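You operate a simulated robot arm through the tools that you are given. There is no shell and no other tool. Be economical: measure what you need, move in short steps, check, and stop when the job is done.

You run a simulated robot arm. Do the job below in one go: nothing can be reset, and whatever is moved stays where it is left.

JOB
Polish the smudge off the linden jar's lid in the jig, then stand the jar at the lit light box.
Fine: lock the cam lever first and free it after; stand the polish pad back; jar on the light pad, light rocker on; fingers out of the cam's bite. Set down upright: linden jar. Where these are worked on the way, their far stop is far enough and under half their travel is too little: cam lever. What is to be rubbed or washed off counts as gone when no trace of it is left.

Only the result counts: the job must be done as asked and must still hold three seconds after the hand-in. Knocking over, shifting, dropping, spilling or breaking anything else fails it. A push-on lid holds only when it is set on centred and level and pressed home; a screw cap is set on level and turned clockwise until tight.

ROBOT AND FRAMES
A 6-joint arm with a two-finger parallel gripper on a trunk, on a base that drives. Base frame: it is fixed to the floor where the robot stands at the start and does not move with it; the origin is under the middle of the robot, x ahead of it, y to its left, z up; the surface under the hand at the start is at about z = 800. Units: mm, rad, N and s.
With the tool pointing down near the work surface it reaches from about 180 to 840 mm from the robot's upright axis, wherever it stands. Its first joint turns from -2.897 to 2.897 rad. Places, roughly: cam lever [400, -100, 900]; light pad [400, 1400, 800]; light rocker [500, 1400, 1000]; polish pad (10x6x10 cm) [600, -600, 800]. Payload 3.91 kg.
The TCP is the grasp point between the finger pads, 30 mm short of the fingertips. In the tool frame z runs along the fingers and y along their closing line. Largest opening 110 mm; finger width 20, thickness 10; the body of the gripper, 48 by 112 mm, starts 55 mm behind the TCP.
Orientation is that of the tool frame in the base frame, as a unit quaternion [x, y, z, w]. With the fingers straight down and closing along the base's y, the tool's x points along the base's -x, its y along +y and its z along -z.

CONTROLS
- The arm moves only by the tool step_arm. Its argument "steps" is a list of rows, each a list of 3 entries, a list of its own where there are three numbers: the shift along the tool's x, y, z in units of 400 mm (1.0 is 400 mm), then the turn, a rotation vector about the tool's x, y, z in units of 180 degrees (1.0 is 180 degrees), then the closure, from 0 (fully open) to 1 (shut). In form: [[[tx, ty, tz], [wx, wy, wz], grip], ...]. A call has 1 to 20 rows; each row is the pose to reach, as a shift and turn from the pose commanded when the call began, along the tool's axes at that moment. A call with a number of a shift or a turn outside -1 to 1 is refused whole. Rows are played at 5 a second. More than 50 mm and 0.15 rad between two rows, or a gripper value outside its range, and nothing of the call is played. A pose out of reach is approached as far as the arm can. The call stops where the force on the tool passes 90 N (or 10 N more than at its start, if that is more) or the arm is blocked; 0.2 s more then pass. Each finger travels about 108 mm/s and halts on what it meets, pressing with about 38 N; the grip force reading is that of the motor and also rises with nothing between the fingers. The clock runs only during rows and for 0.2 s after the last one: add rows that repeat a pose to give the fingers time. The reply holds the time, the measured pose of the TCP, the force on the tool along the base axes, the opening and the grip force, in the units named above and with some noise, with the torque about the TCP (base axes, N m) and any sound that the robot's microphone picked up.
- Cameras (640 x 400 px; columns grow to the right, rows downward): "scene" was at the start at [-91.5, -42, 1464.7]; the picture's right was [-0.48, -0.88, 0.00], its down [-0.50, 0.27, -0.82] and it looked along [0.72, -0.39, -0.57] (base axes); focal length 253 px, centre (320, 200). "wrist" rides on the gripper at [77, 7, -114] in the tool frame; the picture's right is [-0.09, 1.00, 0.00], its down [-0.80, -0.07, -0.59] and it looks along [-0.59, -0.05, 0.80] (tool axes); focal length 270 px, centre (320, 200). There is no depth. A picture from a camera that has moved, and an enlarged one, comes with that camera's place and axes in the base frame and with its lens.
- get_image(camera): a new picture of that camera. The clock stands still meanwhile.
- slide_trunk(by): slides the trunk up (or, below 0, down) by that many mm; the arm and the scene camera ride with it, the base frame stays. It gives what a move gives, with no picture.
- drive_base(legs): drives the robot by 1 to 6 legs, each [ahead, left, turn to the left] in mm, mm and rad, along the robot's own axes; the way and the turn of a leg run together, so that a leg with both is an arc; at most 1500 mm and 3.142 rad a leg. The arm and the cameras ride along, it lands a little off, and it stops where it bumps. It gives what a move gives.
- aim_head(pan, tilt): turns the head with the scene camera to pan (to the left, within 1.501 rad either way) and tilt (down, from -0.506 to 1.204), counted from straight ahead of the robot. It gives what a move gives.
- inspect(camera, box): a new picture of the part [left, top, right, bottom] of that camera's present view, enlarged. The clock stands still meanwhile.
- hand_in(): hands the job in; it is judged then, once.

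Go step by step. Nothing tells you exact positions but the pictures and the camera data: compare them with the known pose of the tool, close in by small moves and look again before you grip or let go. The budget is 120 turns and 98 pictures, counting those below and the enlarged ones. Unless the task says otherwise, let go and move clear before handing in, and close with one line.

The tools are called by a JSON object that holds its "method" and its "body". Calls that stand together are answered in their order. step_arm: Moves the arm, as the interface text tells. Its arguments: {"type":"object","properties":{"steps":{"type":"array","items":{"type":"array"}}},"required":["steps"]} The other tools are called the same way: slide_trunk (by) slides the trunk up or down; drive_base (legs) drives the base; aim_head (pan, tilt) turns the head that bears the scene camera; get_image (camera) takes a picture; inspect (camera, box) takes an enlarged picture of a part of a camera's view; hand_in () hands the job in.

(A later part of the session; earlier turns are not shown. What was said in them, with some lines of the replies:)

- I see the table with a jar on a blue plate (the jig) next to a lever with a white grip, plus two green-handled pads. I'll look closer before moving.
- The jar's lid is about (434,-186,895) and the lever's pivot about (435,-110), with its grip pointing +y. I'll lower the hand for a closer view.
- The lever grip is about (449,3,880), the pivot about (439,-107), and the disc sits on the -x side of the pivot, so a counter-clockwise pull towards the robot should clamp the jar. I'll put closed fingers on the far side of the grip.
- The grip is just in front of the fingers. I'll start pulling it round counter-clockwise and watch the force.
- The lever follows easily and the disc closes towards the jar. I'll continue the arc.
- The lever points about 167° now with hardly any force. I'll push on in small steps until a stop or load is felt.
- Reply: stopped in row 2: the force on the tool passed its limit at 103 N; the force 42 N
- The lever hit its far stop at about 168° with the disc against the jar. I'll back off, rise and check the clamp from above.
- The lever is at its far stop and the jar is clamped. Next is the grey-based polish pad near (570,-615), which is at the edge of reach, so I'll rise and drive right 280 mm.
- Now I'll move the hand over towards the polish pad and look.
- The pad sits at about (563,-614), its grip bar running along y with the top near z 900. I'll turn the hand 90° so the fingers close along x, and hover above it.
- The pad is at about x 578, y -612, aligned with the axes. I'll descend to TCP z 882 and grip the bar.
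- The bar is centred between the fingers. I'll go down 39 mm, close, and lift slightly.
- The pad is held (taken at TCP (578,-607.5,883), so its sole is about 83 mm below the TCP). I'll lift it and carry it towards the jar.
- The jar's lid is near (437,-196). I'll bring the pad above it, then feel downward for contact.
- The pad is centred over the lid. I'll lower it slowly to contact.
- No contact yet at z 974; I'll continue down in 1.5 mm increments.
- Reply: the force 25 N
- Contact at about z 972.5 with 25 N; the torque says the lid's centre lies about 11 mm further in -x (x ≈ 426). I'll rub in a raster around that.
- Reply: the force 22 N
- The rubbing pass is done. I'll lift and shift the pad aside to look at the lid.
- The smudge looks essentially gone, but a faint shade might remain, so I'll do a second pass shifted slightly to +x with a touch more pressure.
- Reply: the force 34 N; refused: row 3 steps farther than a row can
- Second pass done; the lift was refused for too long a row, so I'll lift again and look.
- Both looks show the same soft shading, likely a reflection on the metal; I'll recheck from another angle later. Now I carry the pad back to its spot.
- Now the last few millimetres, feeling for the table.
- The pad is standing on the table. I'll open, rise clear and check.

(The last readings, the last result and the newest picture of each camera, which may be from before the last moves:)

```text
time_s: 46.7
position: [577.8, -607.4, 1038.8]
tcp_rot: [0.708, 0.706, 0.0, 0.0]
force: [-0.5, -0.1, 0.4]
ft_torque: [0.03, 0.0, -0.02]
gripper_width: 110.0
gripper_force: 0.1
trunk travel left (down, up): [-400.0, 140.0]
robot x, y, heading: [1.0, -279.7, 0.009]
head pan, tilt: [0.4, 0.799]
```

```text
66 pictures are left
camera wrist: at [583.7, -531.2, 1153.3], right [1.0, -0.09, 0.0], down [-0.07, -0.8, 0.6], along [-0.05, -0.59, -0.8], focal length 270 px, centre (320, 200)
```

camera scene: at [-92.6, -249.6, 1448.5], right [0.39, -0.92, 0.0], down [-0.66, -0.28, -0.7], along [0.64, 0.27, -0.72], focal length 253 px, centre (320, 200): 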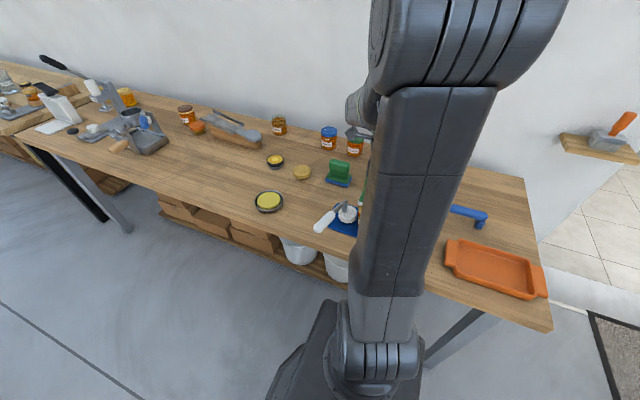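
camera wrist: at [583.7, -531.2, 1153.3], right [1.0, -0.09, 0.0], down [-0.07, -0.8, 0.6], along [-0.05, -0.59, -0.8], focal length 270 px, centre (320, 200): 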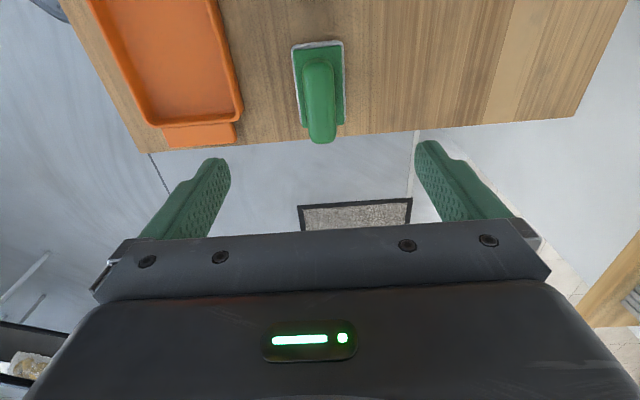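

The pad stands upright at its place. Next I'll go to the -y side of the lever's grip to free it.

{"method": "step_arm", "body": {"steps": [[[0.1, -0.04, -0.05], [0, 0, 0], 0.5], [[0.2, -0.09, -0.05], [0, 0, 0], 1], [[0.3, -0.14, -0.05], [0, 0, 0], 1], [[0.4, -0.19, -0.05], [0, 0, 0], 1], [[0.5, -0.25, -0.05], [0, 0, 0], 1], [[0.6, -0.31, -0.05], [0, 0, 0], 1], [[0.68, -0.37, -0.05], [0, 0, 0], 1], [[0.77, -0.42, -0.05], [0, 0, 0], 1]]}}

{"method": "step_arm", "body": {"steps": [[[0.07, -0.08, 0], [0, 0, 0], 1], [[0.15, -0.14, 0], [0, 0, 0], 1], [[0.25, -0.17, 0], [0, 0, 0], 1], [[0.34, -0.21, 0], [0, 0, 0], 1], [[0.4, -0.235, 0], [0, 0, 0], 1]]}}

{"method": "get_image", "body": {"camera": "wrist"}}

{"method": "get_image", "body": {"camera": "scene"}}

```text
time_s: 48.5
position: [410.7, -299.3, 1058.7]
tcp_rot: [0.708, 0.707, -0.001, 0.001]
force: [-0.7, -0.8, 0.4]
ft_torque: [0.0, 0.02, 0.02]
gripper_width: 0.0
gripper_force: 37.2
trunk travel left (down, up): [-400.0, 140.0]
robot x, y, heading: [3.8, -280.9, 0.006]
head pan, tilt: [0.4, 0.799]
```

```text
time_s: 49.7
position: [315.7, -139.0, 1056.7]
tcp_rot: [0.708, 0.706, -0.001, 0.001]
force: [-0.7, 0.3, -0.1]
ft_torque: [0.01, 0.02, -0.02]
gripper_width: 0.0
gripper_force: 37.8
trunk travel left (down, up): [-400.0, 140.0]
robot x, y, heading: [5.2, -282.2, 0.004]
head pan, tilt: [0.4, 0.799]
```

```text
65 pictures are left
camera wrist: at [322.8, -62.2, 1171.7], right [1.0, -0.09, 0.0], down [-0.07, -0.8, 0.6], along [-0.05, -0.59, -0.8], focal length 270 px, centre (320, 200)
```

wrist: 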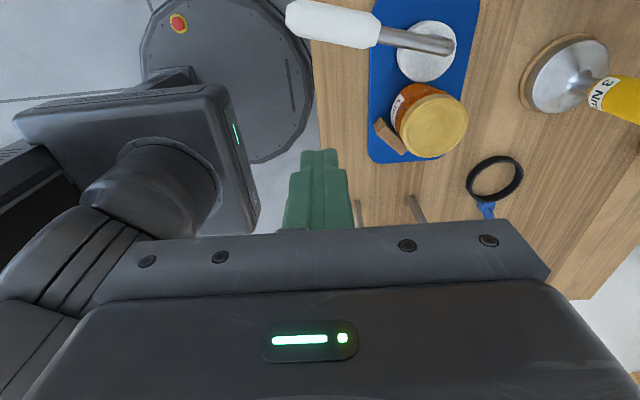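

```text
64 pictures are left
camera scene: at [-92.9, -249.5, 1448.4], right [0.39, -0.92, 0.0], down [-0.66, -0.28, -0.7], along [0.64, 0.27, -0.72], focal length 253 px, centre (320, 200)
```

scene: 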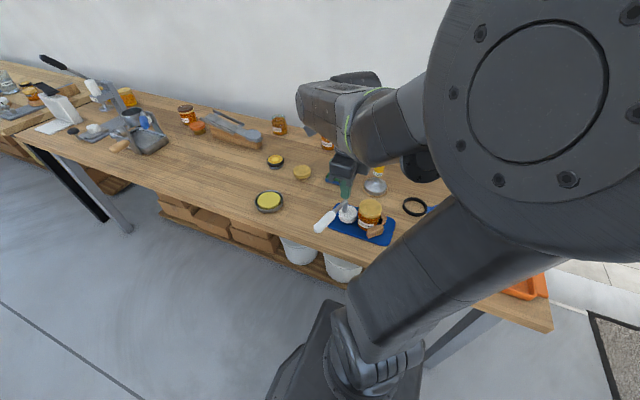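

The lever is at about 165° with its grip centred near (331,-80). I'll check the lid from this angle and lower the closed fingers beside the grip.

{"method": "inspect", "body": {"camera": "wrist", "box": [370, 75, 490, 150]}}

{"method": "step_arm", "body": {"steps": [[[0, 0, 0.1], [0, 0, 0], 1], [[0, 0, 0.2], [0, 0, 0], 1], [[0, 0, 0.3], [0, 0, 0], 1], [[0, 0, 0.4], [0, 0, 0], 1]]}}

{"method": "get_image", "body": {"camera": "wrist"}}

```text
5.33 times, centred on (430, 112) of wrist
camera zoom: at [322.8, -62.2, 1171.7], right [1.0, -0.09, 0.0], down [-0.07, -0.8, 0.6], along [-0.05, -0.59, -0.8], focal length 1442 px, centre (-267, 667)
```

zoom: 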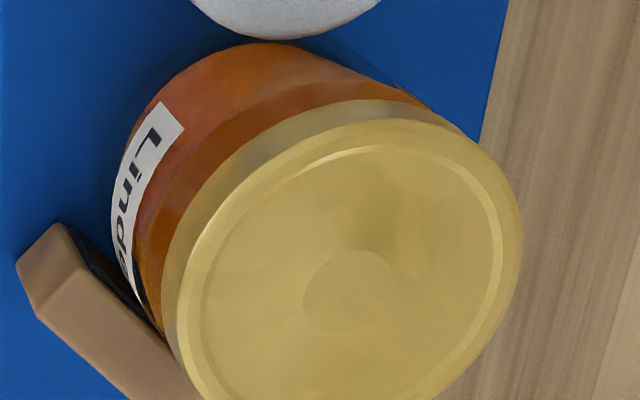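

```text
time_s: 50.7
position: [315.8, -140.1, 895.5]
tcp_rot: [0.708, 0.707, -0.001, 0.0]
force: [0.2, 0.0, -1.3]
ft_torque: [0.0, -0.01, 0.0]
gripper_width: 0.1
gripper_force: 37.3
trunk travel left (down, up): [-400.0, 140.0]
robot x, y, heading: [2.6, -277.1, 0.004]
head pan, tilt: [0.4, 0.799]
```

```text
62 pictures are left
camera wrist: at [322.6, -63.1, 1010.9], right [1.0, -0.09, 0.0], down [-0.07, -0.8, 0.6], along [-0.05, -0.59, -0.8], focal length 270 px, centre (320, 200)
```

wrist: 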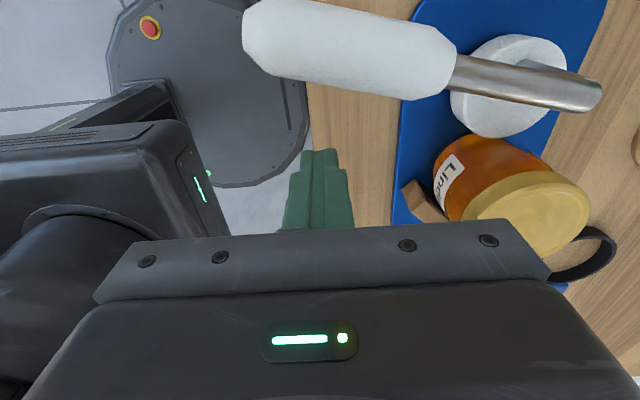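

I'll check the lid's faint shade from the head camera before unlocking.

{"method": "inspect", "body": {"camera": "scene", "box": [346, 190, 394, 220]}}

```text
13.33 times, centred on (370, 205) of scene
camera zoom: at [-92.4, -249.3, 1448.5], right [0.39, -0.92, 0.0], down [-0.66, -0.28, -0.7], along [0.64, 0.27, -0.72], focal length 3374 px, centre (-347, 133)
```

zoom: 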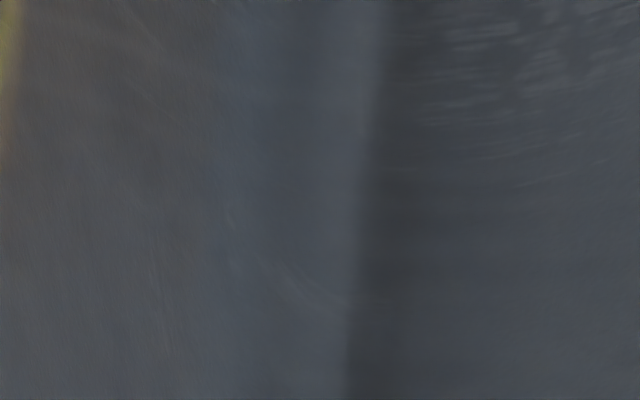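

{"method": "step_arm", "body": {"steps": [[[0, 0, -0.1], [0, 0, 0], 1], [[0, 0, -0.2], [0, 0, 0], 1], [[0, 0, -0.3], [0, 0, 0], 1], [[0, 0, -0.4], [0, 0, 0], 1]]}}

{"method": "inspect", "body": {"camera": "scene", "box": [346, 190, 394, 220]}}

```text
time_s: 51.7
position: [314.9, -138.9, 1058.2]
tcp_rot: [0.707, 0.707, -0.001, 0.001]
force: [-0.2, 0.9, 0.0]
ft_torque: [-0.03, -0.01, 0.02]
gripper_width: 0.0
gripper_force: 37.0
trunk travel left (down, up): [-400.0, 140.0]
robot x, y, heading: [1.3, -283.3, 0.005]
head pan, tilt: [0.4, 0.799]
```

```text
13.33 times, centred on (370, 205) of scene
camera zoom: at [-92.9, -249.7, 1448.4], right [0.39, -0.92, 0.0], down [-0.66, -0.28, -0.7], along [0.64, 0.28, -0.72], focal length 3374 px, centre (-347, 133)
```

zoom: 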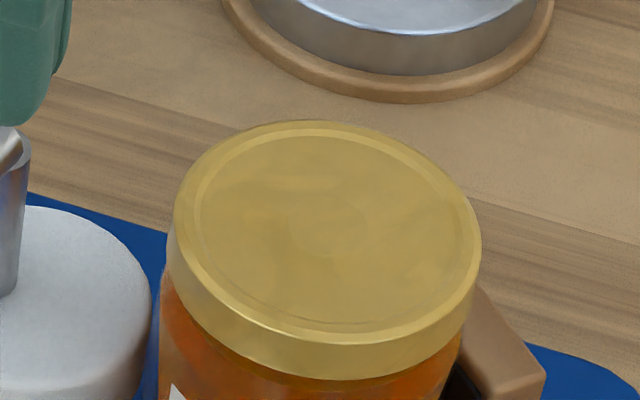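

The lid is evenly clean from the head camera. Now I lower again and push the lever back clockwise, following its arc.

{"method": "step_arm", "body": {"steps": [[[0, 0, 0.1], [0, 0, 0], 1], [[0, 0, 0.2], [0, 0, 0], 1], [[0, 0, 0.3], [0, 0, 0], 1], [[0, 0, 0.4], [0, 0, 0], 1], [[0.05, 0.01, 0.4], [0, 0, 0], 1], [[0.0825, 0.015, 0.4], [0, 0, 0], 1], [[0.125, 0.026, 0.4], [0, 0, 0], 1], [[0.165, 0.0375, 0.4], [0, 0, 0], 1], [[0.2, 0.0525, 0.4], [0, 0, 0], 1]]}}

{"method": "get_image", "body": {"camera": "wrist"}}

```text
time_s: 53.7
position: [336.2, -58.9, 897.1]
tcp_rot: [0.707, 0.707, -0.001, 0.001]
force: [0.9, -0.8, 0.2]
ft_torque: [-0.02, -0.01, 0.0]
gripper_width: 0.0
gripper_force: 37.4
trunk travel left (down, up): [-400.0, 140.0]
robot x, y, heading: [1.9, -280.9, 0.007]
head pan, tilt: [0.4, 0.799]
```

```text
59 pictures are left
camera wrist: at [342.9, 17.9, 1012.2], right [1.0, -0.09, 0.0], down [-0.07, -0.8, 0.6], along [-0.05, -0.59, -0.8], focal length 270 px, centre (320, 200)
```

wrist: 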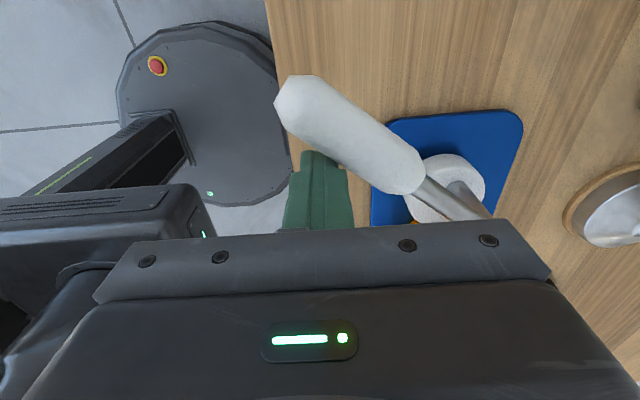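

The lever is moving freely. I continue the arc to the starting side.

{"method": "step_arm", "body": {"steps": [[[0.0315, 0.0175, 0], [0, 0, 0], 1], [[0.06, 0.0425, 0], [0, 0, 0], 1], [[0.0875, 0.0675, 0], [0, 0, 0], 1], [[0.11, 0.0975, 0], [0, 0, 0], 1], [[0.129, 0.13, 0], [0, 0, 0], 1], [[0.1425, 0.165, 0], [0, 0, 0], 1], [[0.1525, 0.2, 0], [0, 0, 0], 1], [[0.155, 0.215, 0], [0, 0, 0], 1]]}}

{"method": "get_image", "body": {"camera": "wrist"}}

```text
time_s: 55.5
position: [424.0, 1.9, 896.1]
tcp_rot: [0.707, 0.707, 0.0, 0.001]
force: [-0.2, 0.4, -0.2]
ft_torque: [0.0, -0.01, 0.01]
gripper_width: 0.1
gripper_force: 37.8
trunk travel left (down, up): [-400.0, 140.0]
robot x, y, heading: [1.6, -278.5, 0.005]
head pan, tilt: [0.4, 0.799]
```

```text
58 pictures are left
camera wrist: at [429.3, 79.2, 1011.6], right [1.0, -0.09, 0.0], down [-0.07, -0.8, 0.6], along [-0.05, -0.59, -0.8], focal length 270 px, centre (320, 200)
```

wrist: 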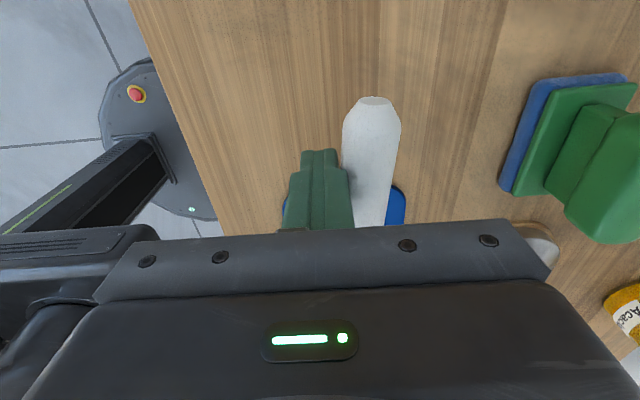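

{"method": "step_arm", "body": {"steps": [[[0, 0.008, 0], [0, 0, 0], 1], [[0, 0.016, 0], [0, 0, 0], 1]]}}

```text
time_s: 56.1
position: [423.5, 2.0, 897.7]
tcp_rot: [0.707, 0.707, -0.001, 0.002]
force: [-27.9, 1.3, 5.7]
ft_torque: [-0.04, 0.02, -0.3]
gripper_width: 0.2
gripper_force: 37.7
trunk travel left (down, up): [-400.0, 140.0]
robot x, y, heading: [3.0, -279.5, 0.007]
head pan, tilt: [0.4, 0.799]
```

The lever is against its open stop. I back off, rise, and go above the jar.

{"method": "step_arm", "body": {"steps": [[[0, -0.05, 0], [0, 0, 0], 1], [[0, -0.1, 0], [0, 0, 0], 1], [[0, -0.1, -0.1], [0, 0, 0], 1], [[0, -0.1, -0.2], [0, 0, 0], 0.6], [[0, -0.1, -0.3], [0, 0, 0], 0.3], [[-0.1, -0.05, -0.35], [0, 0, 0], 0], [[-0.2, 0.0, -0.35], [0, 0, 0], 0], [[-0.3, 0.01, -0.35], [0, 0, 0], 0], [[-0.4, 0.015, -0.35], [0, 0, 0], 0], [[-0.48, 0.015, -0.35], [0, 0, 0], 0]]}}

{"method": "get_image", "body": {"camera": "wrist"}}

{"method": "inspect", "body": {"camera": "scene", "box": [300, 150, 420, 225]}}

```text
time_s: 58.3
position: [435.0, -189.5, 1036.2]
tcp_rot: [0.708, 0.707, 0.0, 0.001]
force: [-0.2, -0.2, 0.2]
ft_torque: [0.01, -0.03, -0.03]
gripper_width: 110.0
gripper_force: 0.2
trunk travel left (down, up): [-400.0, 140.0]
robot x, y, heading: [6.6, -281.7, 0.006]
head pan, tilt: [0.4, 0.799]
```

```text
57 pictures are left
camera wrist: at [441.0, -112.9, 1151.9], right [1.0, -0.09, 0.0], down [-0.07, -0.8, 0.6], along [-0.05, -0.59, -0.8], focal length 270 px, centre (320, 200)
```

wrist: 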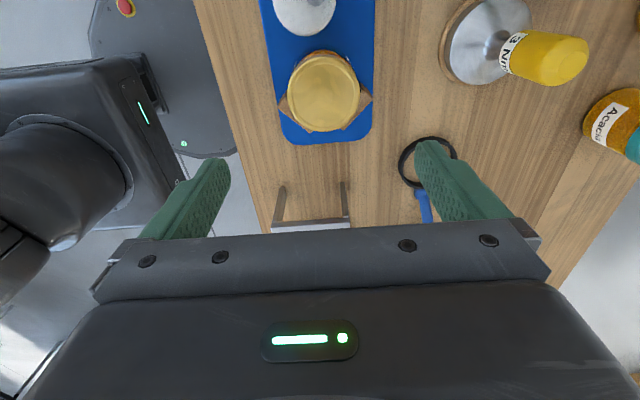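

```text
5.33 times, centred on (360, 188) of scene
camera zoom: at [-92.7, -249.8, 1448.5], right [0.39, -0.92, 0.0], down [-0.66, -0.28, -0.7], along [0.64, 0.28, -0.72], focal length 1350 px, centre (107, 267)
```

zoom: 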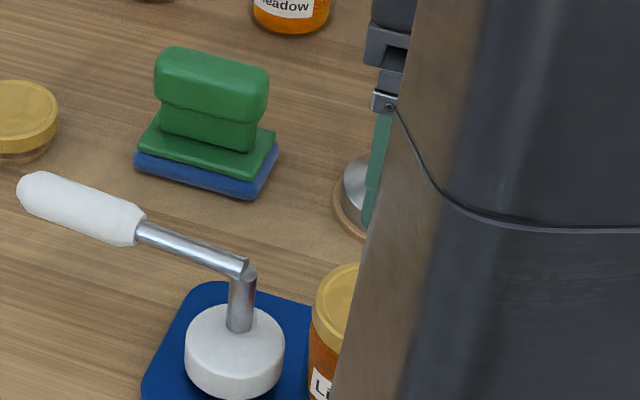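

The jar's lid is at about (440,-184), free of the cam. I'll look closely at the V-blocks before choosing grip height.

{"method": "inspect", "body": {"camera": "wrist", "box": [245, 25, 405, 125]}}

```text
4.00 times, centred on (325, 75) of wrist
camera zoom: at [441.0, -112.9, 1151.9], right [1.0, -0.09, 0.0], down [-0.07, -0.8, 0.6], along [-0.05, -0.59, -0.8], focal length 1081 px, centre (300, 700)
```

zoom: 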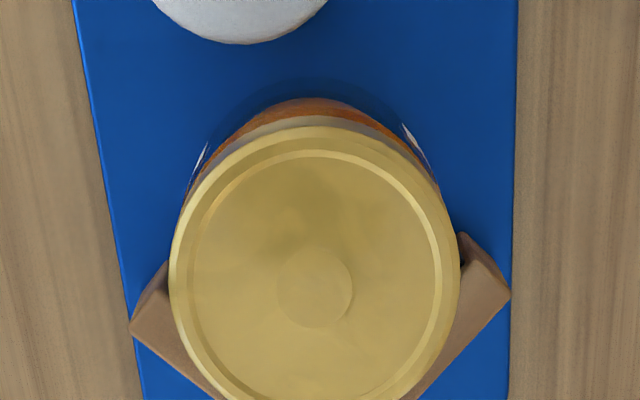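

The blocks top out around z 840, so fingertips at about 852 clear them. I'll descend to TCP (440,-181,882) with the fingers open, check the view, then close.

{"method": "step_arm", "body": {"steps": [[[0.0225, 0.0125, 0.1], [0, 0, 0], 0], [[0.0225, 0.0125, 0.2], [0, 0, 0], 0], [[0.0225, 0.0125, 0.3], [0, 0, 0], 0], [[0.0225, 0.0125, 0.385], [0, 0, 0], 0]]}}

{"method": "get_image", "body": {"camera": "wrist"}}

```text
time_s: 59.3
position: [439.7, -179.5, 882.8]
tcp_rot: [0.707, 0.707, 0.0, 0.001]
force: [0.7, 0.2, -0.4]
ft_torque: [0.01, 0.03, 0.0]
gripper_width: 110.2
gripper_force: 0.1
trunk travel left (down, up): [-400.0, 140.0]
robot x, y, heading: [3.5, -278.4, 0.003]
head pan, tilt: [0.4, 0.799]
```

```text
54 pictures are left
camera wrist: at [445.9, -103.2, 997.4], right [1.0, -0.09, 0.0], down [-0.07, -0.8, 0.6], along [-0.05, -0.59, -0.8], focal length 270 px, centre (320, 200)
```

wrist: 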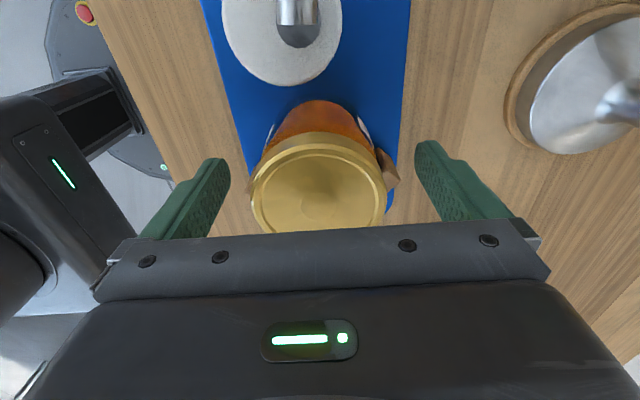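

Well centred. I close on the jar.

{"method": "step_arm", "body": {"steps": [[[0, 0, 0], [0, 0, 0], 0.15], [[0, 0, 0], [0, 0, 0], 0.3], [[0, 0, 0], [0, 0, 0], 0.5], [[0, 0, 0], [0, 0, 0], 0.8], [[0, 0, 0], [0, 0, 0], 1], [[0, 0, 0], [0, 0, 0], 1]]}}

{"method": "get_image", "body": {"camera": "wrist"}}

```text
time_s: 60.7
position: [440.0, -180.1, 882.6]
tcp_rot: [0.708, 0.706, -0.001, 0.001]
force: [-0.7, -0.1, 0.6]
ft_torque: [0.02, 0.13, -0.01]
gripper_width: 68.9
gripper_force: 38.2
trunk travel left (down, up): [-400.0, 140.0]
robot x, y, heading: [-1.5, -284.2, 0.004]
head pan, tilt: [0.4, 0.799]
```

```text
53 pictures are left
camera wrist: at [445.7, -103.4, 997.7], right [1.0, -0.09, 0.0], down [-0.07, -0.8, 0.6], along [-0.05, -0.59, -0.8], focal length 270 px, centre (320, 200)
```

wrist: 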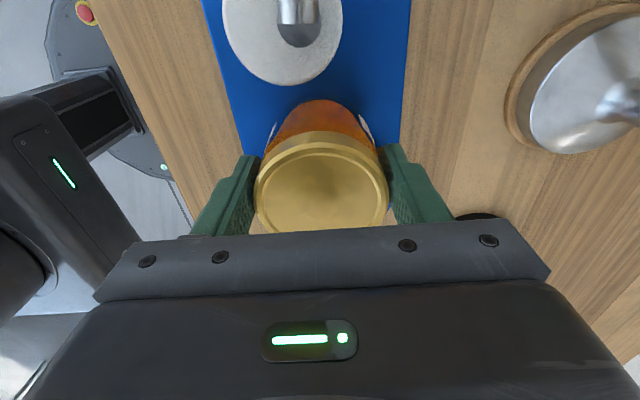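

Gripped at 69 mm. I lift it straight up.

{"method": "step_arm", "body": {"steps": [[[0, 0, -0.025], [0, 0, 0], 1], [[0, 0, -0.075], [0, 0, 0], 1], [[0, 0, -0.15], [0, 0, 0], 1], [[0, 0, -0.25], [0, 0, 0], 1], [[0, 0, -0.35], [0, 0, 0], 1], [[0, 0, -0.45], [0, 0, 0], 1]]}}

{"method": "get_image", "body": {"camera": "wrist"}}

{"method": "aim_head", "body": {"pan": 0.9, "tilt": 0.5}}

{"method": "get_image", "body": {"camera": "scene"}}

```text
time_s: 62.1
position: [440.7, -180.8, 1065.0]
tcp_rot: [0.707, 0.707, -0.001, 0.001]
force: [0.4, 0.2, -4.5]
ft_torque: [0.0, -0.04, -0.01]
gripper_width: 69.1
gripper_force: 38.2
trunk travel left (down, up): [-400.0, 140.0]
robot x, y, heading: [0.8, -282.3, 0.006]
head pan, tilt: [0.4, 0.799]
```

```text
52 pictures are left
camera wrist: at [446.3, -103.9, 1179.3], right [1.0, -0.09, 0.0], down [-0.07, -0.8, 0.6], along [-0.05, -0.59, -0.8], focal length 270 px, centre (320, 200)
```

wrist: 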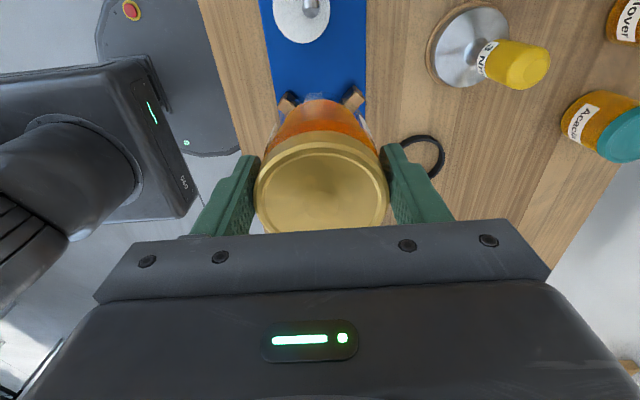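

```text
time_s: 63.0
position: [440.7, -180.4, 1063.9]
tcp_rot: [0.708, 0.706, 0.0, 0.0]
force: [1.0, -0.5, -4.3]
ft_torque: [-0.01, 0.01, 0.02]
gripper_width: 69.1
gripper_force: 37.8
trunk travel left (down, up): [-400.0, 140.0]
robot x, y, heading: [1.5, -281.7, 0.004]
head pan, tilt: [0.901, 0.499]
```

```text
51 pictures are left
camera scene: at [-110.4, -209.8, 1474.4], right [0.79, -0.62, 0.0], down [-0.3, -0.38, -0.88], along [0.54, 0.69, -0.48], focal length 253 px, centre (320, 200)
```

scene: 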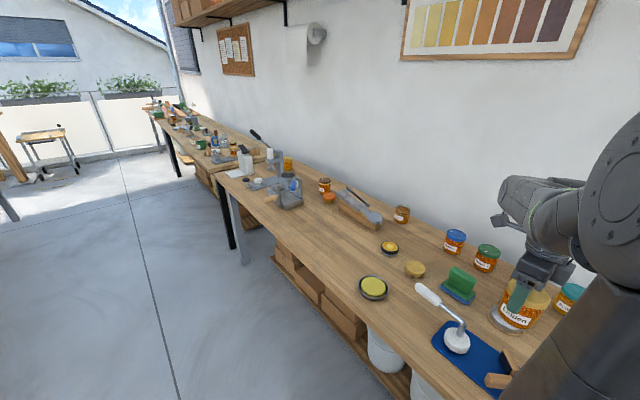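

The whole jar is lifted cleanly. I raise and retract it, then drive left towards the light box, in two stages.

{"method": "step_arm", "body": {"steps": [[[0, 0, -0.1], [0, 0, 0], 1], [[0, -0.05, -0.2], [0, 0, 0], 1], [[0, -0.12, -0.28], [0, 0, 0], 1], [[0, -0.2, -0.34], [0, 0, 0], 1], [[0, -0.25, -0.34], [0, 0, 0], 1]]}}

{"method": "drive_base", "body": {"legs": [[0, 900, 0]]}}

{"method": "get_image", "body": {"camera": "scene"}}

```text
time_s: 64.2
position: [339.1, -179.9, 1200.0]
tcp_rot: [0.708, 0.707, 0.0, 0.0]
force: [-0.1, 1.5, -4.8]
ft_torque: [0.03, -0.01, 0.01]
gripper_width: 69.3
gripper_force: 37.8
trunk travel left (down, up): [-400.0, 140.0]
robot x, y, heading: [0.5, -279.6, 0.002]
head pan, tilt: [0.901, 0.499]
```

```text
time_s: 69.0
position: [332.8, 730.0, 1198.2]
tcp_rot: [0.705, 0.709, 0.0, 0.001]
force: [-0.8, -0.1, -2.7]
ft_torque: [0.07, 0.05, 0.03]
gripper_width: 69.0
gripper_force: 38.2
trunk travel left (down, up): [-400.0, 140.0]
robot x, y, heading: [-3.3, 620.7, 0.006]
head pan, tilt: [0.901, 0.499]
```

```text
50 pictures are left
camera scene: at [-117.9, 697.7, 1474.4], right [0.79, -0.61, 0.0], down [-0.29, -0.38, -0.88], along [0.54, 0.69, -0.48], focal length 253 px, centre (320, 200)
```

scene: 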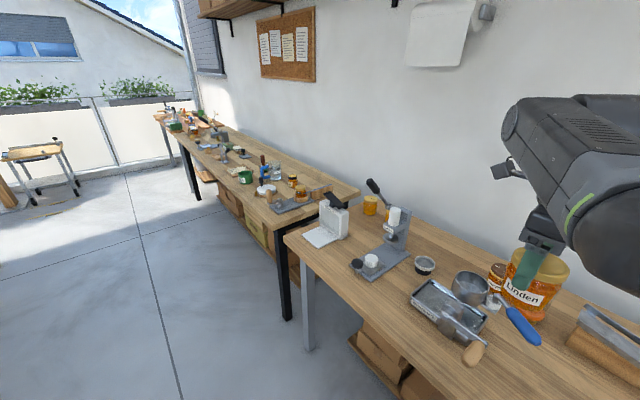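

The white stand near (428,1395) is the light box. I'll zoom in.

{"method": "inspect", "body": {"camera": "scene", "box": [280, 165, 440, 265]}}

{"method": "drive_base", "body": {"legs": [[0, 580, 0]]}}

{"method": "aim_head", "body": {"pan": 0.35, "tilt": 0.75}}

{"method": "get_image", "body": {"camera": "scene"}}

{"method": "get_image", "body": {"camera": "wrist"}}

```text
4.00 times, centred on (360, 215) of scene
camera zoom: at [-117.9, 697.7, 1474.4], right [0.79, -0.61, 0.0], down [-0.29, -0.38, -0.88], along [0.54, 0.69, -0.48], focal length 1012 px, centre (160, 140)
```

zoom: 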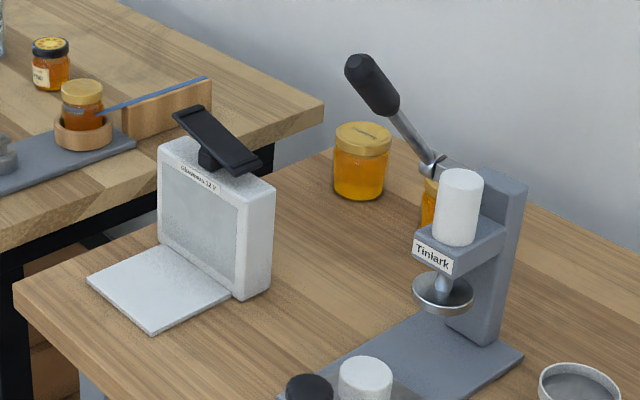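

```text
time_s: 72.3
position: [329.2, 1301.8, 1198.7]
tcp_rot: [0.709, 0.705, -0.001, 0.001]
force: [-1.4, 0.3, -3.6]
ft_torque: [-0.01, 0.01, 0.01]
gripper_width: 69.0
gripper_force: 38.1
trunk travel left (down, up): [-400.0, 140.0]
robot x, y, heading: [-8.9, 1201.8, -0.0]
head pan, tilt: [0.901, 0.499]
```

```text
time_s: 73.2
position: [330.1, 1303.2, 1199.8]
tcp_rot: [0.709, 0.705, 0.001, 0.0]
force: [-0.8, -0.1, -3.4]
ft_torque: [0.03, 0.05, 0.0]
gripper_width: 69.0
gripper_force: 38.1
trunk travel left (down, up): [-400.0, 140.0]
robot x, y, heading: [-6.9, 1202.8, 0.007]
head pan, tilt: [0.351, 0.75]
```

```text
48 pictures are left
camera scene: at [-115.9, 1262.3, 1458.6], right [0.7, -0.71, 0.0], down [-0.45, -0.44, -0.78], along [0.55, 0.55, -0.63], focal length 253 px, centre (320, 200)
```

scene: 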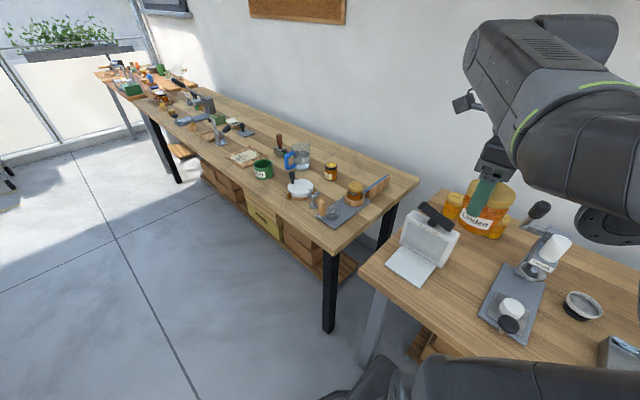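

```text
47 pictures are left
camera wrist: at [335.8, 1378.4, 1314.2], right [1.0, -0.09, 0.0], down [-0.08, -0.8, 0.59], along [-0.05, -0.59, -0.8], focal length 270 px, centre (320, 200)
```

wrist: 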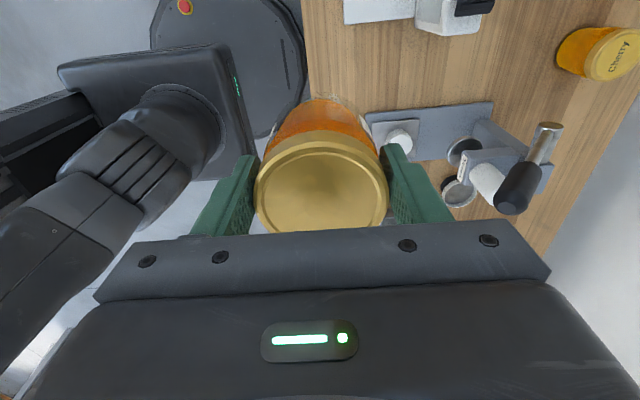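

I retake the head view, since that one looked mid-turn, and zoom on the light box.

{"method": "get_image", "body": {"camera": "scene"}}

{"method": "inspect", "body": {"camera": "scene", "box": [370, 190, 490, 265]}}

```text
46 pictures are left
camera scene: at [-115.9, 1262.3, 1458.6], right [0.7, -0.71, 0.0], down [-0.45, -0.44, -0.78], along [0.55, 0.55, -0.63], focal length 253 px, centre (320, 200)
```

scene: 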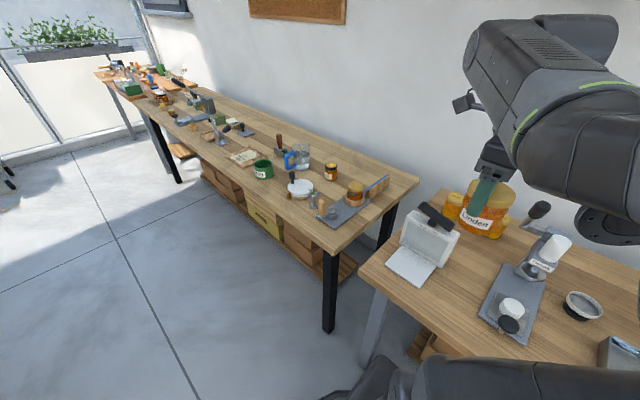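

```text
5.33 times, centred on (430, 228) of scene
camera zoom: at [-115.9, 1262.3, 1458.6], right [0.7, -0.71, 0.0], down [-0.45, -0.44, -0.78], along [0.55, 0.55, -0.63], focal length 1350 px, centre (-267, 53)
```

zoom: 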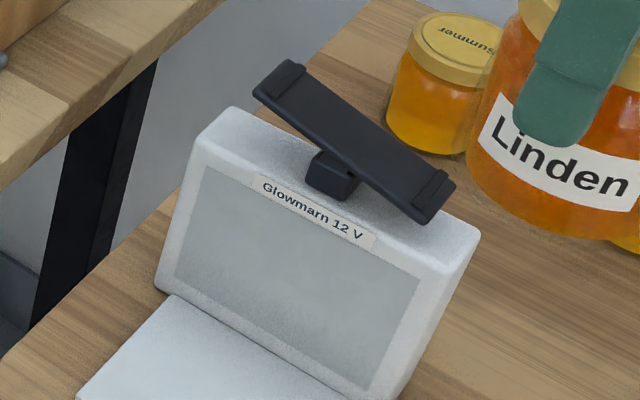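

The rocker on top of the white box tips with its +y end up at about (513,1457,967), low at its -y end; the pad centre is about (427,1398). I'll turn the hand back 90° so its narrow side faces the box, and hover over the pad.

{"method": "step_arm", "body": {"steps": [[[0.02, 0.02, 0], [0, 0, -0.0455], 1], [[0.04, 0.04, 0], [0, 0, -0.091], 1], [[0.06, 0.06, 0], [0, 0, -0.1365], 1], [[0.08, 0.08, 0], [0, 0, -0.182], 1], [[0.1, 0.1, 0], [0, 0, -0.2275], 1], [[0.125, 0.125, 0], [0, 0, -0.273], 1], [[0.15, 0.15, 0.04], [0, 0, -0.3185], 1], [[0.175, 0.175, 0.08], [0, 0, -0.364], 1], [[0.2, 0.2, 0.12], [0, 0, -0.4095], 1], [[0.22, 0.22, 0.16], [0, 0, -0.455], 1], [[0.2375, 0.2375, 0.2], [0, 0, -0.5], 1]]}}

{"method": "get_image", "body": {"camera": "wrist"}}

{"method": "get_image", "body": {"camera": "scene"}}

```text
time_s: 75.6
position: [425.2, 1396.1, 1117.7]
tcp_rot: [0.002, 1.0, -0.001, -0.001]
force: [0.0, 1.5, -4.5]
ft_torque: [0.0, 0.01, 0.03]
gripper_width: 69.1
gripper_force: 38.1
trunk travel left (down, up): [-400.0, 140.0]
robot x, y, heading: [-8.4, 1199.2, 0.005]
head pan, tilt: [0.351, 0.75]
```

```text
44 pictures are left
camera wrist: at [348.2, 1403.2, 1233.3], right [0.09, 1.0, 0.0], down [0.8, -0.07, 0.59], along [0.59, -0.06, -0.8], focal length 270 px, centre (320, 200)
```

wrist: 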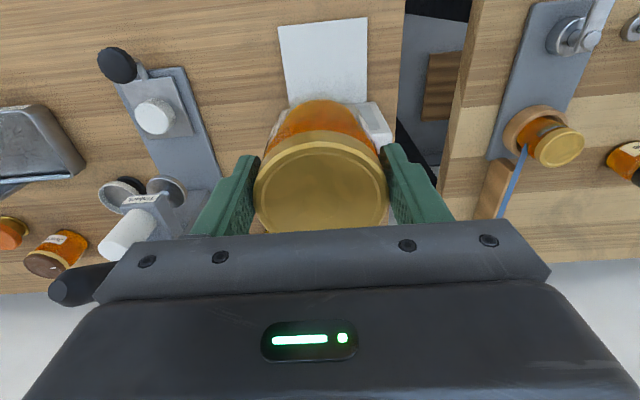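

```text
43 pictures are left
camera scene: at [-98.9, 1231.0, 1452.5], right [0.35, -0.94, 0.0], down [-0.64, -0.24, -0.73], along [0.69, 0.25, -0.68], focal length 253 px, centre (320, 200)
```

scene: 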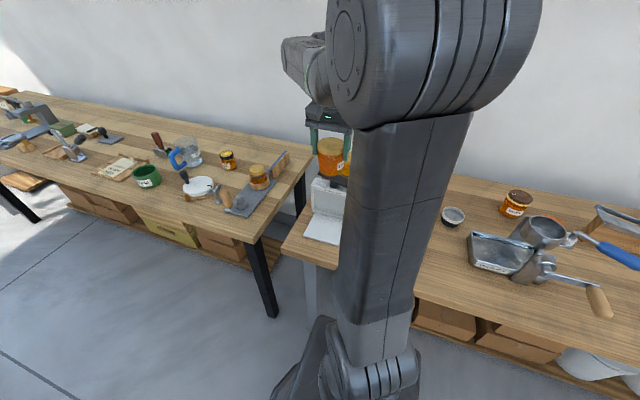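

The pad's centre is at about (424,1401), with the box face at x≈477. I'll descend to just above standing height at (420,1400).

{"method": "step_arm", "body": {"steps": [[[0.0125, 0.01, 0.1], [0, 0, 0], 1], [[0.0125, 0.01, 0.2], [0, 0, 0], 1], [[0.0125, 0.01, 0.3], [0, 0, 0], 1], [[0.0125, 0.01, 0.4], [0, 0, 0], 1], [[0.0125, 0.01, 0.48], [0, 0, 0], 1], [[0.0125, 0.01, 0.54], [0, 0, 0], 1]]}}

{"method": "get_image", "body": {"camera": "wrist"}}

{"method": "inspect", "body": {"camera": "scene", "box": [280, 140, 400, 255]}}

```text
time_s: 77.0
position: [421.4, 1400.1, 899.8]
tcp_rot: [0.002, 1.0, -0.001, 0.0]
force: [-0.2, -0.2, -3.7]
ft_torque: [-0.02, 0.02, -0.01]
gripper_width: 69.3
gripper_force: 37.3
trunk travel left (down, up): [-400.0, 140.0]
robot x, y, heading: [-8.8, 1202.2, 0.0]
head pan, tilt: [0.351, 0.75]
```

```text
42 pictures are left
camera wrist: at [344.2, 1406.3, 1016.2], right [0.09, 1.0, 0.0], down [0.8, -0.07, 0.59], along [0.59, -0.06, -0.8], focal length 270 px, centre (320, 200)
```

wrist: 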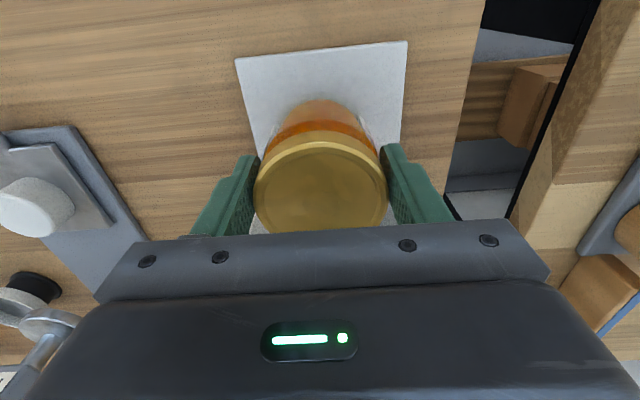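

```text
3.48 times, centred on (340, 198) of scene
camera zoom: at [-98.9, 1231.0, 1452.5], right [0.35, -0.94, 0.0], down [-0.64, -0.24, -0.73], along [0.69, 0.25, -0.68], focal length 880 px, centre (250, 209)
```

zoom: 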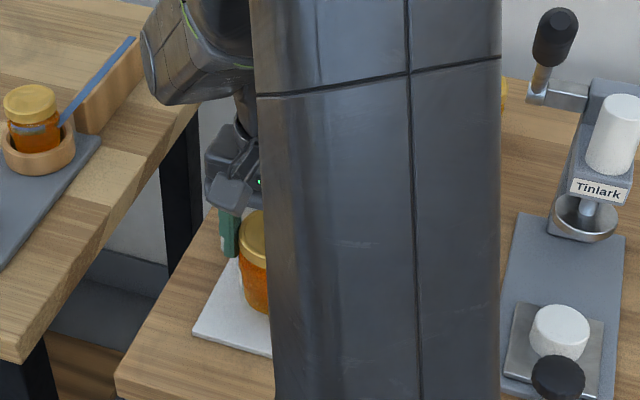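

{"method": "step_arm", "body": {"steps": [[[0, 0, 0.012], [0, 0, 0], 1], [[0, 0, 0.022], [0, 0, 0], 1], [[0, 0, 0.03], [0, 0, 0], 1], [[0, 0, 0.036], [0, 0, 0], 1]]}}

{"method": "step_arm", "body": {"steps": [[[0, 0, 0.003], [0, 0, 0], 1], [[0, 0, 0.006], [0, 0, 0], 1], [[0, 0, 0.008], [0, 0, 0], 1]]}}

```text
time_s: 78.0
position: [420.3, 1399.9, 888.4]
tcp_rot: [0.002, 1.0, -0.001, -0.001]
force: [-0.5, -0.2, -3.4]
ft_torque: [-0.07, -0.01, 0.01]
gripper_width: 69.2
gripper_force: 38.4
trunk travel left (down, up): [-400.0, 140.0]
robot x, y, heading: [-7.9, 1204.2, -0.0]
head pan, tilt: [0.351, 0.75]
```

```text
time_s: 78.8
position: [419.9, 1400.9, 883.7]
tcp_rot: [0.002, 1.0, -0.001, 0.0]
force: [-0.5, -0.4, -4.2]
ft_torque: [0.05, -0.02, 0.04]
gripper_width: 69.1
gripper_force: 37.8
trunk travel left (down, up): [-400.0, 140.0]
robot x, y, heading: [-7.9, 1198.6, 0.004]
head pan, tilt: [0.351, 0.75]
```

{"method": "step_arm", "body": {"steps": [[[0, 0, 0.003], [0, 0, 0], 1], [[0, 0, 0.006], [0, 0, 0], 1]]}}

{"method": "step_arm", "body": {"steps": [[[0, 0, 0.003], [0, 0, 0], 1], [[0, 0, 0.005], [0, 0, 0], 1]]}}

```text
time_s: 79.4
position: [420.3, 1400.5, 884.8]
tcp_rot: [0.002, 1.0, 0.0, 0.001]
force: [-0.3, -1.3, 1.8]
ft_torque: [0.06, -0.09, 0.0]
gripper_width: 69.2
gripper_force: 38.1
trunk travel left (down, up): [-400.0, 140.0]
robot x, y, heading: [-12.1, 1200.7, -0.001]
head pan, tilt: [0.351, 0.75]
```

```text
time_s: 80.0
position: [420.4, 1400.3, 883.6]
tcp_rot: [0.003, 1.0, 0.0, 0.003]
force: [0.5, -1.2, 25.6]
ft_torque: [-0.26, -0.01, -0.02]
gripper_width: 69.7
gripper_force: 37.9
trunk travel left (down, up): [-400.0, 140.0]
robot x, y, heading: [-6.9, 1200.9, 0.003]
head pan, tilt: [0.351, 0.75]
```

The jar is standing on the pad. I ease off, open slowly and rise.

{"method": "step_arm", "body": {"steps": [[[0, 0, -0.005], [0, 0, 0], 1], [[0, 0, -0.005], [0, 0, 0], 0.3], [[0, 0, -0.005], [0, 0, 0], 0.2], [[0, 0, -0.005], [0, 0, 0], 0.1], [[0, 0, -0.005], [0, 0, 0], 0.05], [[0, 0, -0.1], [0, 0, 0], 0.05], [[0, 0, -0.2], [0, 0, 0], 0.05], [[0, 0, -0.3], [0, 0, 0], 0.1], [[0, 0, -0.42], [0, 0, 0], 0.3]]}}

{"method": "get_image", "body": {"camera": "wrist"}}

```text
time_s: 82.0
position: [420.2, 1399.4, 1049.5]
tcp_rot: [0.003, 1.0, -0.001, 0.0]
force: [-0.1, 0.0, -0.7]
ft_torque: [0.0, 0.02, 0.01]
gripper_width: 76.8
gripper_force: 0.1
trunk travel left (down, up): [-400.0, 140.0]
robot x, y, heading: [-9.8, 1201.2, -0.002]
head pan, tilt: [0.351, 0.75]
```

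```text
40 pictures are left
camera wrist: at [342.5, 1406.6, 1164.4], right [0.09, 1.0, 0.0], down [0.8, -0.07, 0.59], along [0.59, -0.06, -0.8], focal length 270 px, centre (320, 200)
```

wrist: 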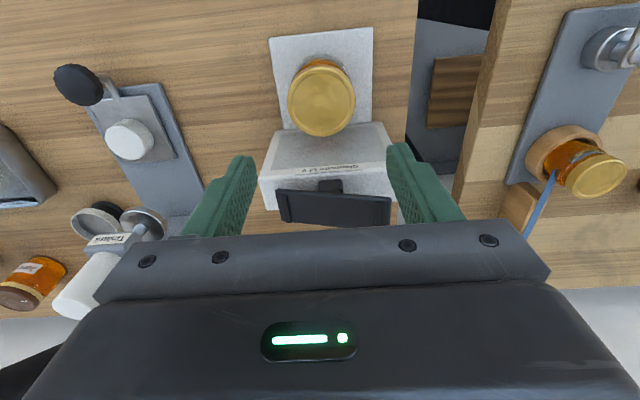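

The jar stands upright on the pad, and the rocker runs from (507,1351) low to (508,1454) high. I close the fingers and press down on its raised +y end.

{"method": "step_arm", "body": {"steps": [[[-0.05, 0.03, 0], [0, 0, 0], 0.7], [[-0.12, 0.07, 0], [0, 0, 0], 1], [[-0.22, 0.1125, 0], [0, 0, 0], 1], [[-0.22, 0.1125, 0.06], [0, 0, 0], 1], [[-0.22, 0.1125, 0.115], [0, 0, 0], 1]]}}

{"method": "get_image", "body": {"camera": "wrist"}}

```text
time_s: 83.2
position: [507.9, 1444.4, 1002.6]
tcp_rot: [0.003, 1.0, 0.0, 0.0]
force: [0.2, 0.1, -0.8]
ft_torque: [0.02, 0.0, -0.05]
gripper_width: 0.0
gripper_force: 38.0
trunk travel left (down, up): [-400.0, 140.0]
robot x, y, heading: [-11.4, 1202.4, 0.003]
head pan, tilt: [0.351, 0.75]
```

```text
39 pictures are left
camera wrist: at [430.3, 1451.6, 1117.5], right [0.09, 1.0, 0.0], down [0.8, -0.07, 0.59], along [0.59, -0.06, -0.8], focal length 270 px, centre (320, 200)
```

wrist: 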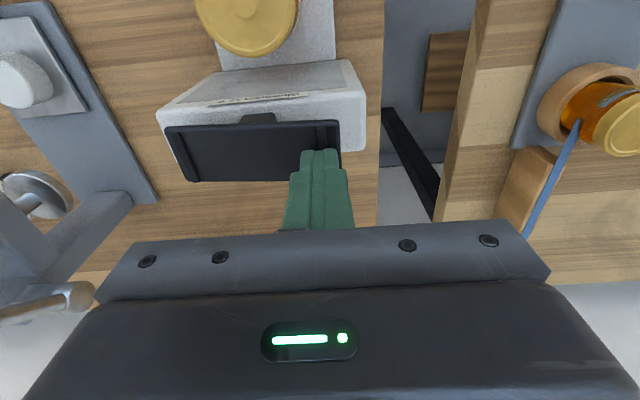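

{"method": "step_arm", "body": {"steps": [[[0, 0, 0.01], [0, 0, 0], 1], [[0, 0, 0.02], [0, 0, 0], 1], [[0, 0, 0.03], [0, 0, 0], 1], [[0, 0, 0.04], [0, 0, 0], 1]]}}

{"method": "get_image", "body": {"camera": "wrist"}}

```text
time_s: 84.2
position: [508.9, 1445.3, 986.5]
tcp_rot: [0.002, 1.0, -0.001, 0.002]
force: [-0.7, -0.2, 2.1]
ft_torque: [-0.02, 0.03, 0.02]
gripper_width: 0.2
gripper_force: 37.2
trunk travel left (down, up): [-400.0, 140.0]
robot x, y, heading: [-7.8, 1201.2, -0.001]
head pan, tilt: [0.351, 0.75]
```

```text
38 pictures are left
camera wrist: at [430.9, 1451.7, 1101.9], right [0.09, 1.0, 0.0], down [0.8, -0.07, 0.6], along [0.59, -0.06, -0.8], focal length 270 px, centre (320, 200)
```

wrist: 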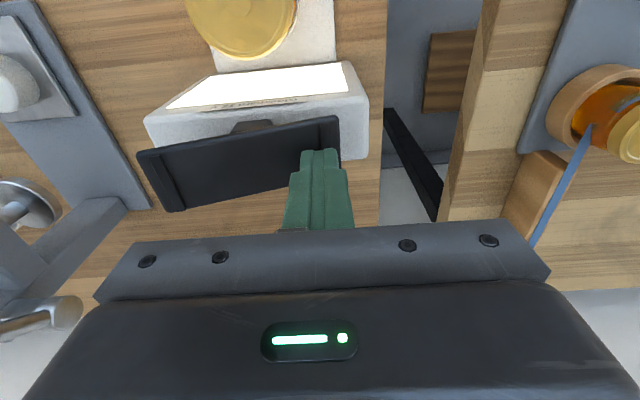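

The screen is lit. I press a little further to the stop, then lift off.

{"method": "step_arm", "body": {"steps": [[[0, 0, 0.007], [0, 0, 0], 1], [[0, 0, 0.012], [0, 0, 0], 1]]}}

{"method": "step_arm", "body": {"steps": [[[0, 0, -0.1], [0, 0, 0], 1], [[0, 0, -0.2], [0, 0, 0], 1], [[0.1, -0.05, -0.3], [0, 0, 0], 1], [[0.2, -0.1, -0.35], [0, 0, 0], 1], [[0.3, -0.1, -0.4], [0, 0, 0], 0.8]]}}

{"method": "get_image", "body": {"camera": "wrist"}}

{"method": "aim_head", "body": {"pan": 0.7, "tilt": 0.75}}

{"method": "get_image", "body": {"camera": "scene"}}

```text
time_s: 84.8
position: [507.8, 1444.8, 986.3]
tcp_rot: [0.002, 1.0, 0.001, 0.004]
force: [5.0, 0.9, 40.9]
ft_torque: [-0.32, -0.03, 0.02]
gripper_width: 0.0
gripper_force: 37.7
trunk travel left (down, up): [-400.0, 140.0]
robot x, y, heading: [-5.5, 1200.4, 0.0]
head pan, tilt: [0.351, 0.75]
```

```text
refused: row 3 steps farther than a row can; nothing moved
```

```text
37 pictures are left
camera wrist: at [429.8, 1451.2, 1100.8], right [0.09, 1.0, 0.0], down [0.8, -0.08, 0.6], along [0.6, -0.05, -0.8], focal length 270 px, centre (320, 200)
```

wrist: 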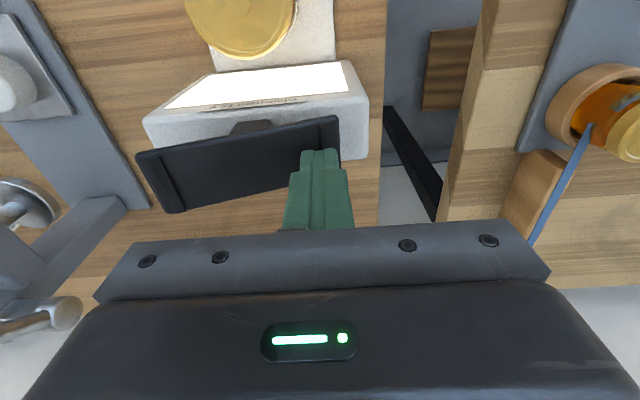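

```text
time_s: 85.7
position: [509.1, 1444.5, 986.2]
tcp_rot: [0.002, 1.0, 0.002, 0.004]
force: [8.4, 1.9, 52.6]
ft_torque: [-0.44, -0.16, 0.07]
gripper_width: 0.0
gripper_force: 38.1
trunk travel left (down, up): [-400.0, 140.0]
robot x, y, heading: [-6.8, 1204.2, 0.005]
head pan, tilt: [0.7, 0.75]
```

```text
36 pictures are left
camera scene: at [-116.8, 1254.0, 1452.5], right [0.64, -0.76, 0.0], down [-0.52, -0.44, -0.73], along [0.56, 0.47, -0.68], focal length 253 px, centre (320, 200)
```

scene: 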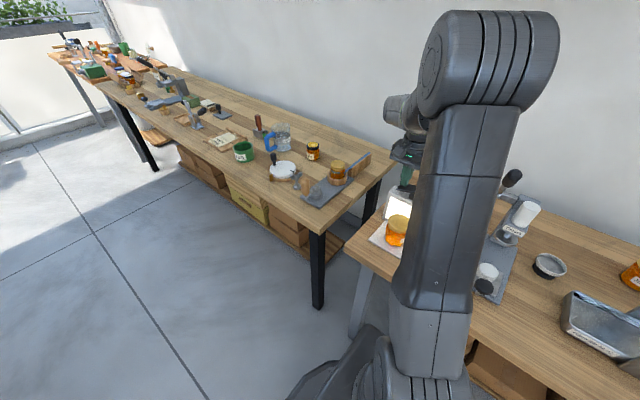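

The rocker is at its stop. I lift off and retreat, in shorter rows.

{"method": "step_arm", "body": {"steps": [[[0, 0, -0.05], [0, 0, 0], 1], [[0, 0, -0.15], [0, 0, 0], 1], [[0, 0, -0.25], [0, 0, 0], 1], [[0.08, -0.04, -0.3], [0, 0, 0], 1], [[0.16, -0.08, -0.35], [0, 0, 0], 1], [[0.24, -0.1, -0.4], [0, 0, 0], 1], [[0.3, -0.1, -0.42], [0, 0, 0], 0.8]]}}

{"method": "get_image", "body": {"camera": "wrist"}}

{"method": "inspect", "body": {"camera": "scene", "box": [350, 170, 450, 270]}}

```text
time_s: 87.3
position: [387.2, 1404.7, 1150.0]
tcp_rot: [0.003, 1.0, -0.001, 0.001]
force: [0.4, -0.5, 0.3]
ft_torque: [0.0, -0.03, -0.01]
gripper_width: 22.0
gripper_force: 0.0
trunk travel left (down, up): [-400.0, 140.0]
robot x, y, heading: [-11.6, 1200.3, 0.004]
head pan, tilt: [0.7, 0.75]
```

```text
35 pictures are left
camera wrist: at [309.3, 1411.8, 1265.1], right [0.09, 1.0, 0.0], down [0.8, -0.07, 0.6], along [0.59, -0.06, -0.8], focal length 270 px, centre (320, 200)
```

wrist: 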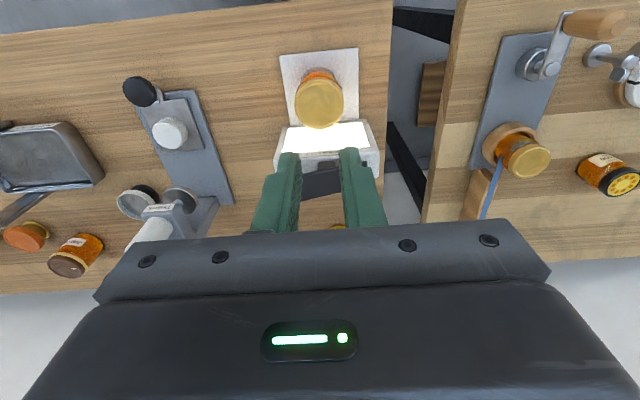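

```text
4.00 times, centred on (400, 220) of scene
camera zoom: at [-114.2, 1255.4, 1452.4], right [0.65, -0.76, 0.0], down [-0.52, -0.44, -0.73], along [0.56, 0.47, -0.68], focal length 1012 px, centre (0, 120)
```

zoom: 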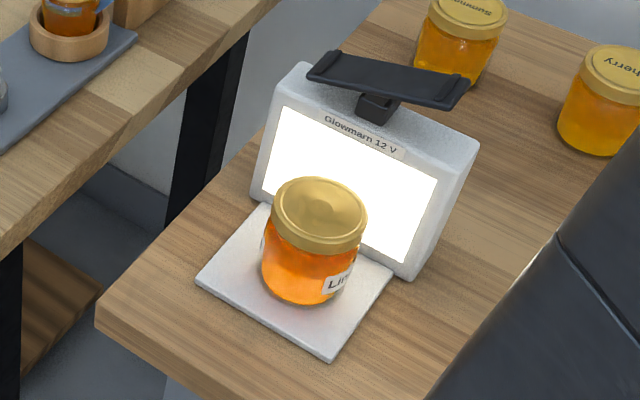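

The light is on and the jar stands on the pad. One last close look at the lid under the new light.

{"method": "inspect", "body": {"camera": "wrist", "box": [280, 65, 360, 135]}}

{"method": "inspect", "body": {"camera": "scene", "box": [410, 205, 450, 240]}}

```text
5.71 times, centred on (320, 100) of wrist
camera zoom: at [309.3, 1411.8, 1265.1], right [0.09, 1.0, 0.0], down [0.8, -0.07, 0.6], along [0.59, -0.06, -0.8], focal length 1544 px, centre (320, 771)
```

zoom: 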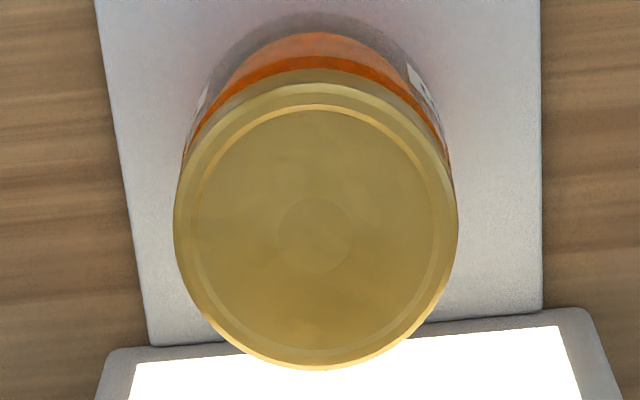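

```text
11.43 times, centred on (430, 222) of scene
camera zoom: at [-114.2, 1255.4, 1452.4], right [0.65, -0.76, 0.0], down [-0.52, -0.44, -0.73], along [0.56, 0.47, -0.68], focal length 2892 px, centre (-937, -57)
```

zoom: 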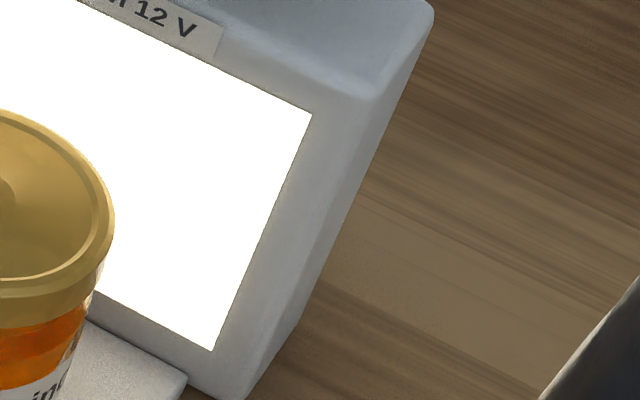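

The lid is clean and smooth, the jar upright on the pad, the screen lit, the lever freed and the pad back in place. I hand in.

{"method": "hand_in", "body": {}}

```text
The job is handed in.
```

I polished the linden jar's lid clean in the locked jig, freed the cam lever, and stood the polish pad back. The jar now stands upright on the light pad with the light on, and the job is handed in.
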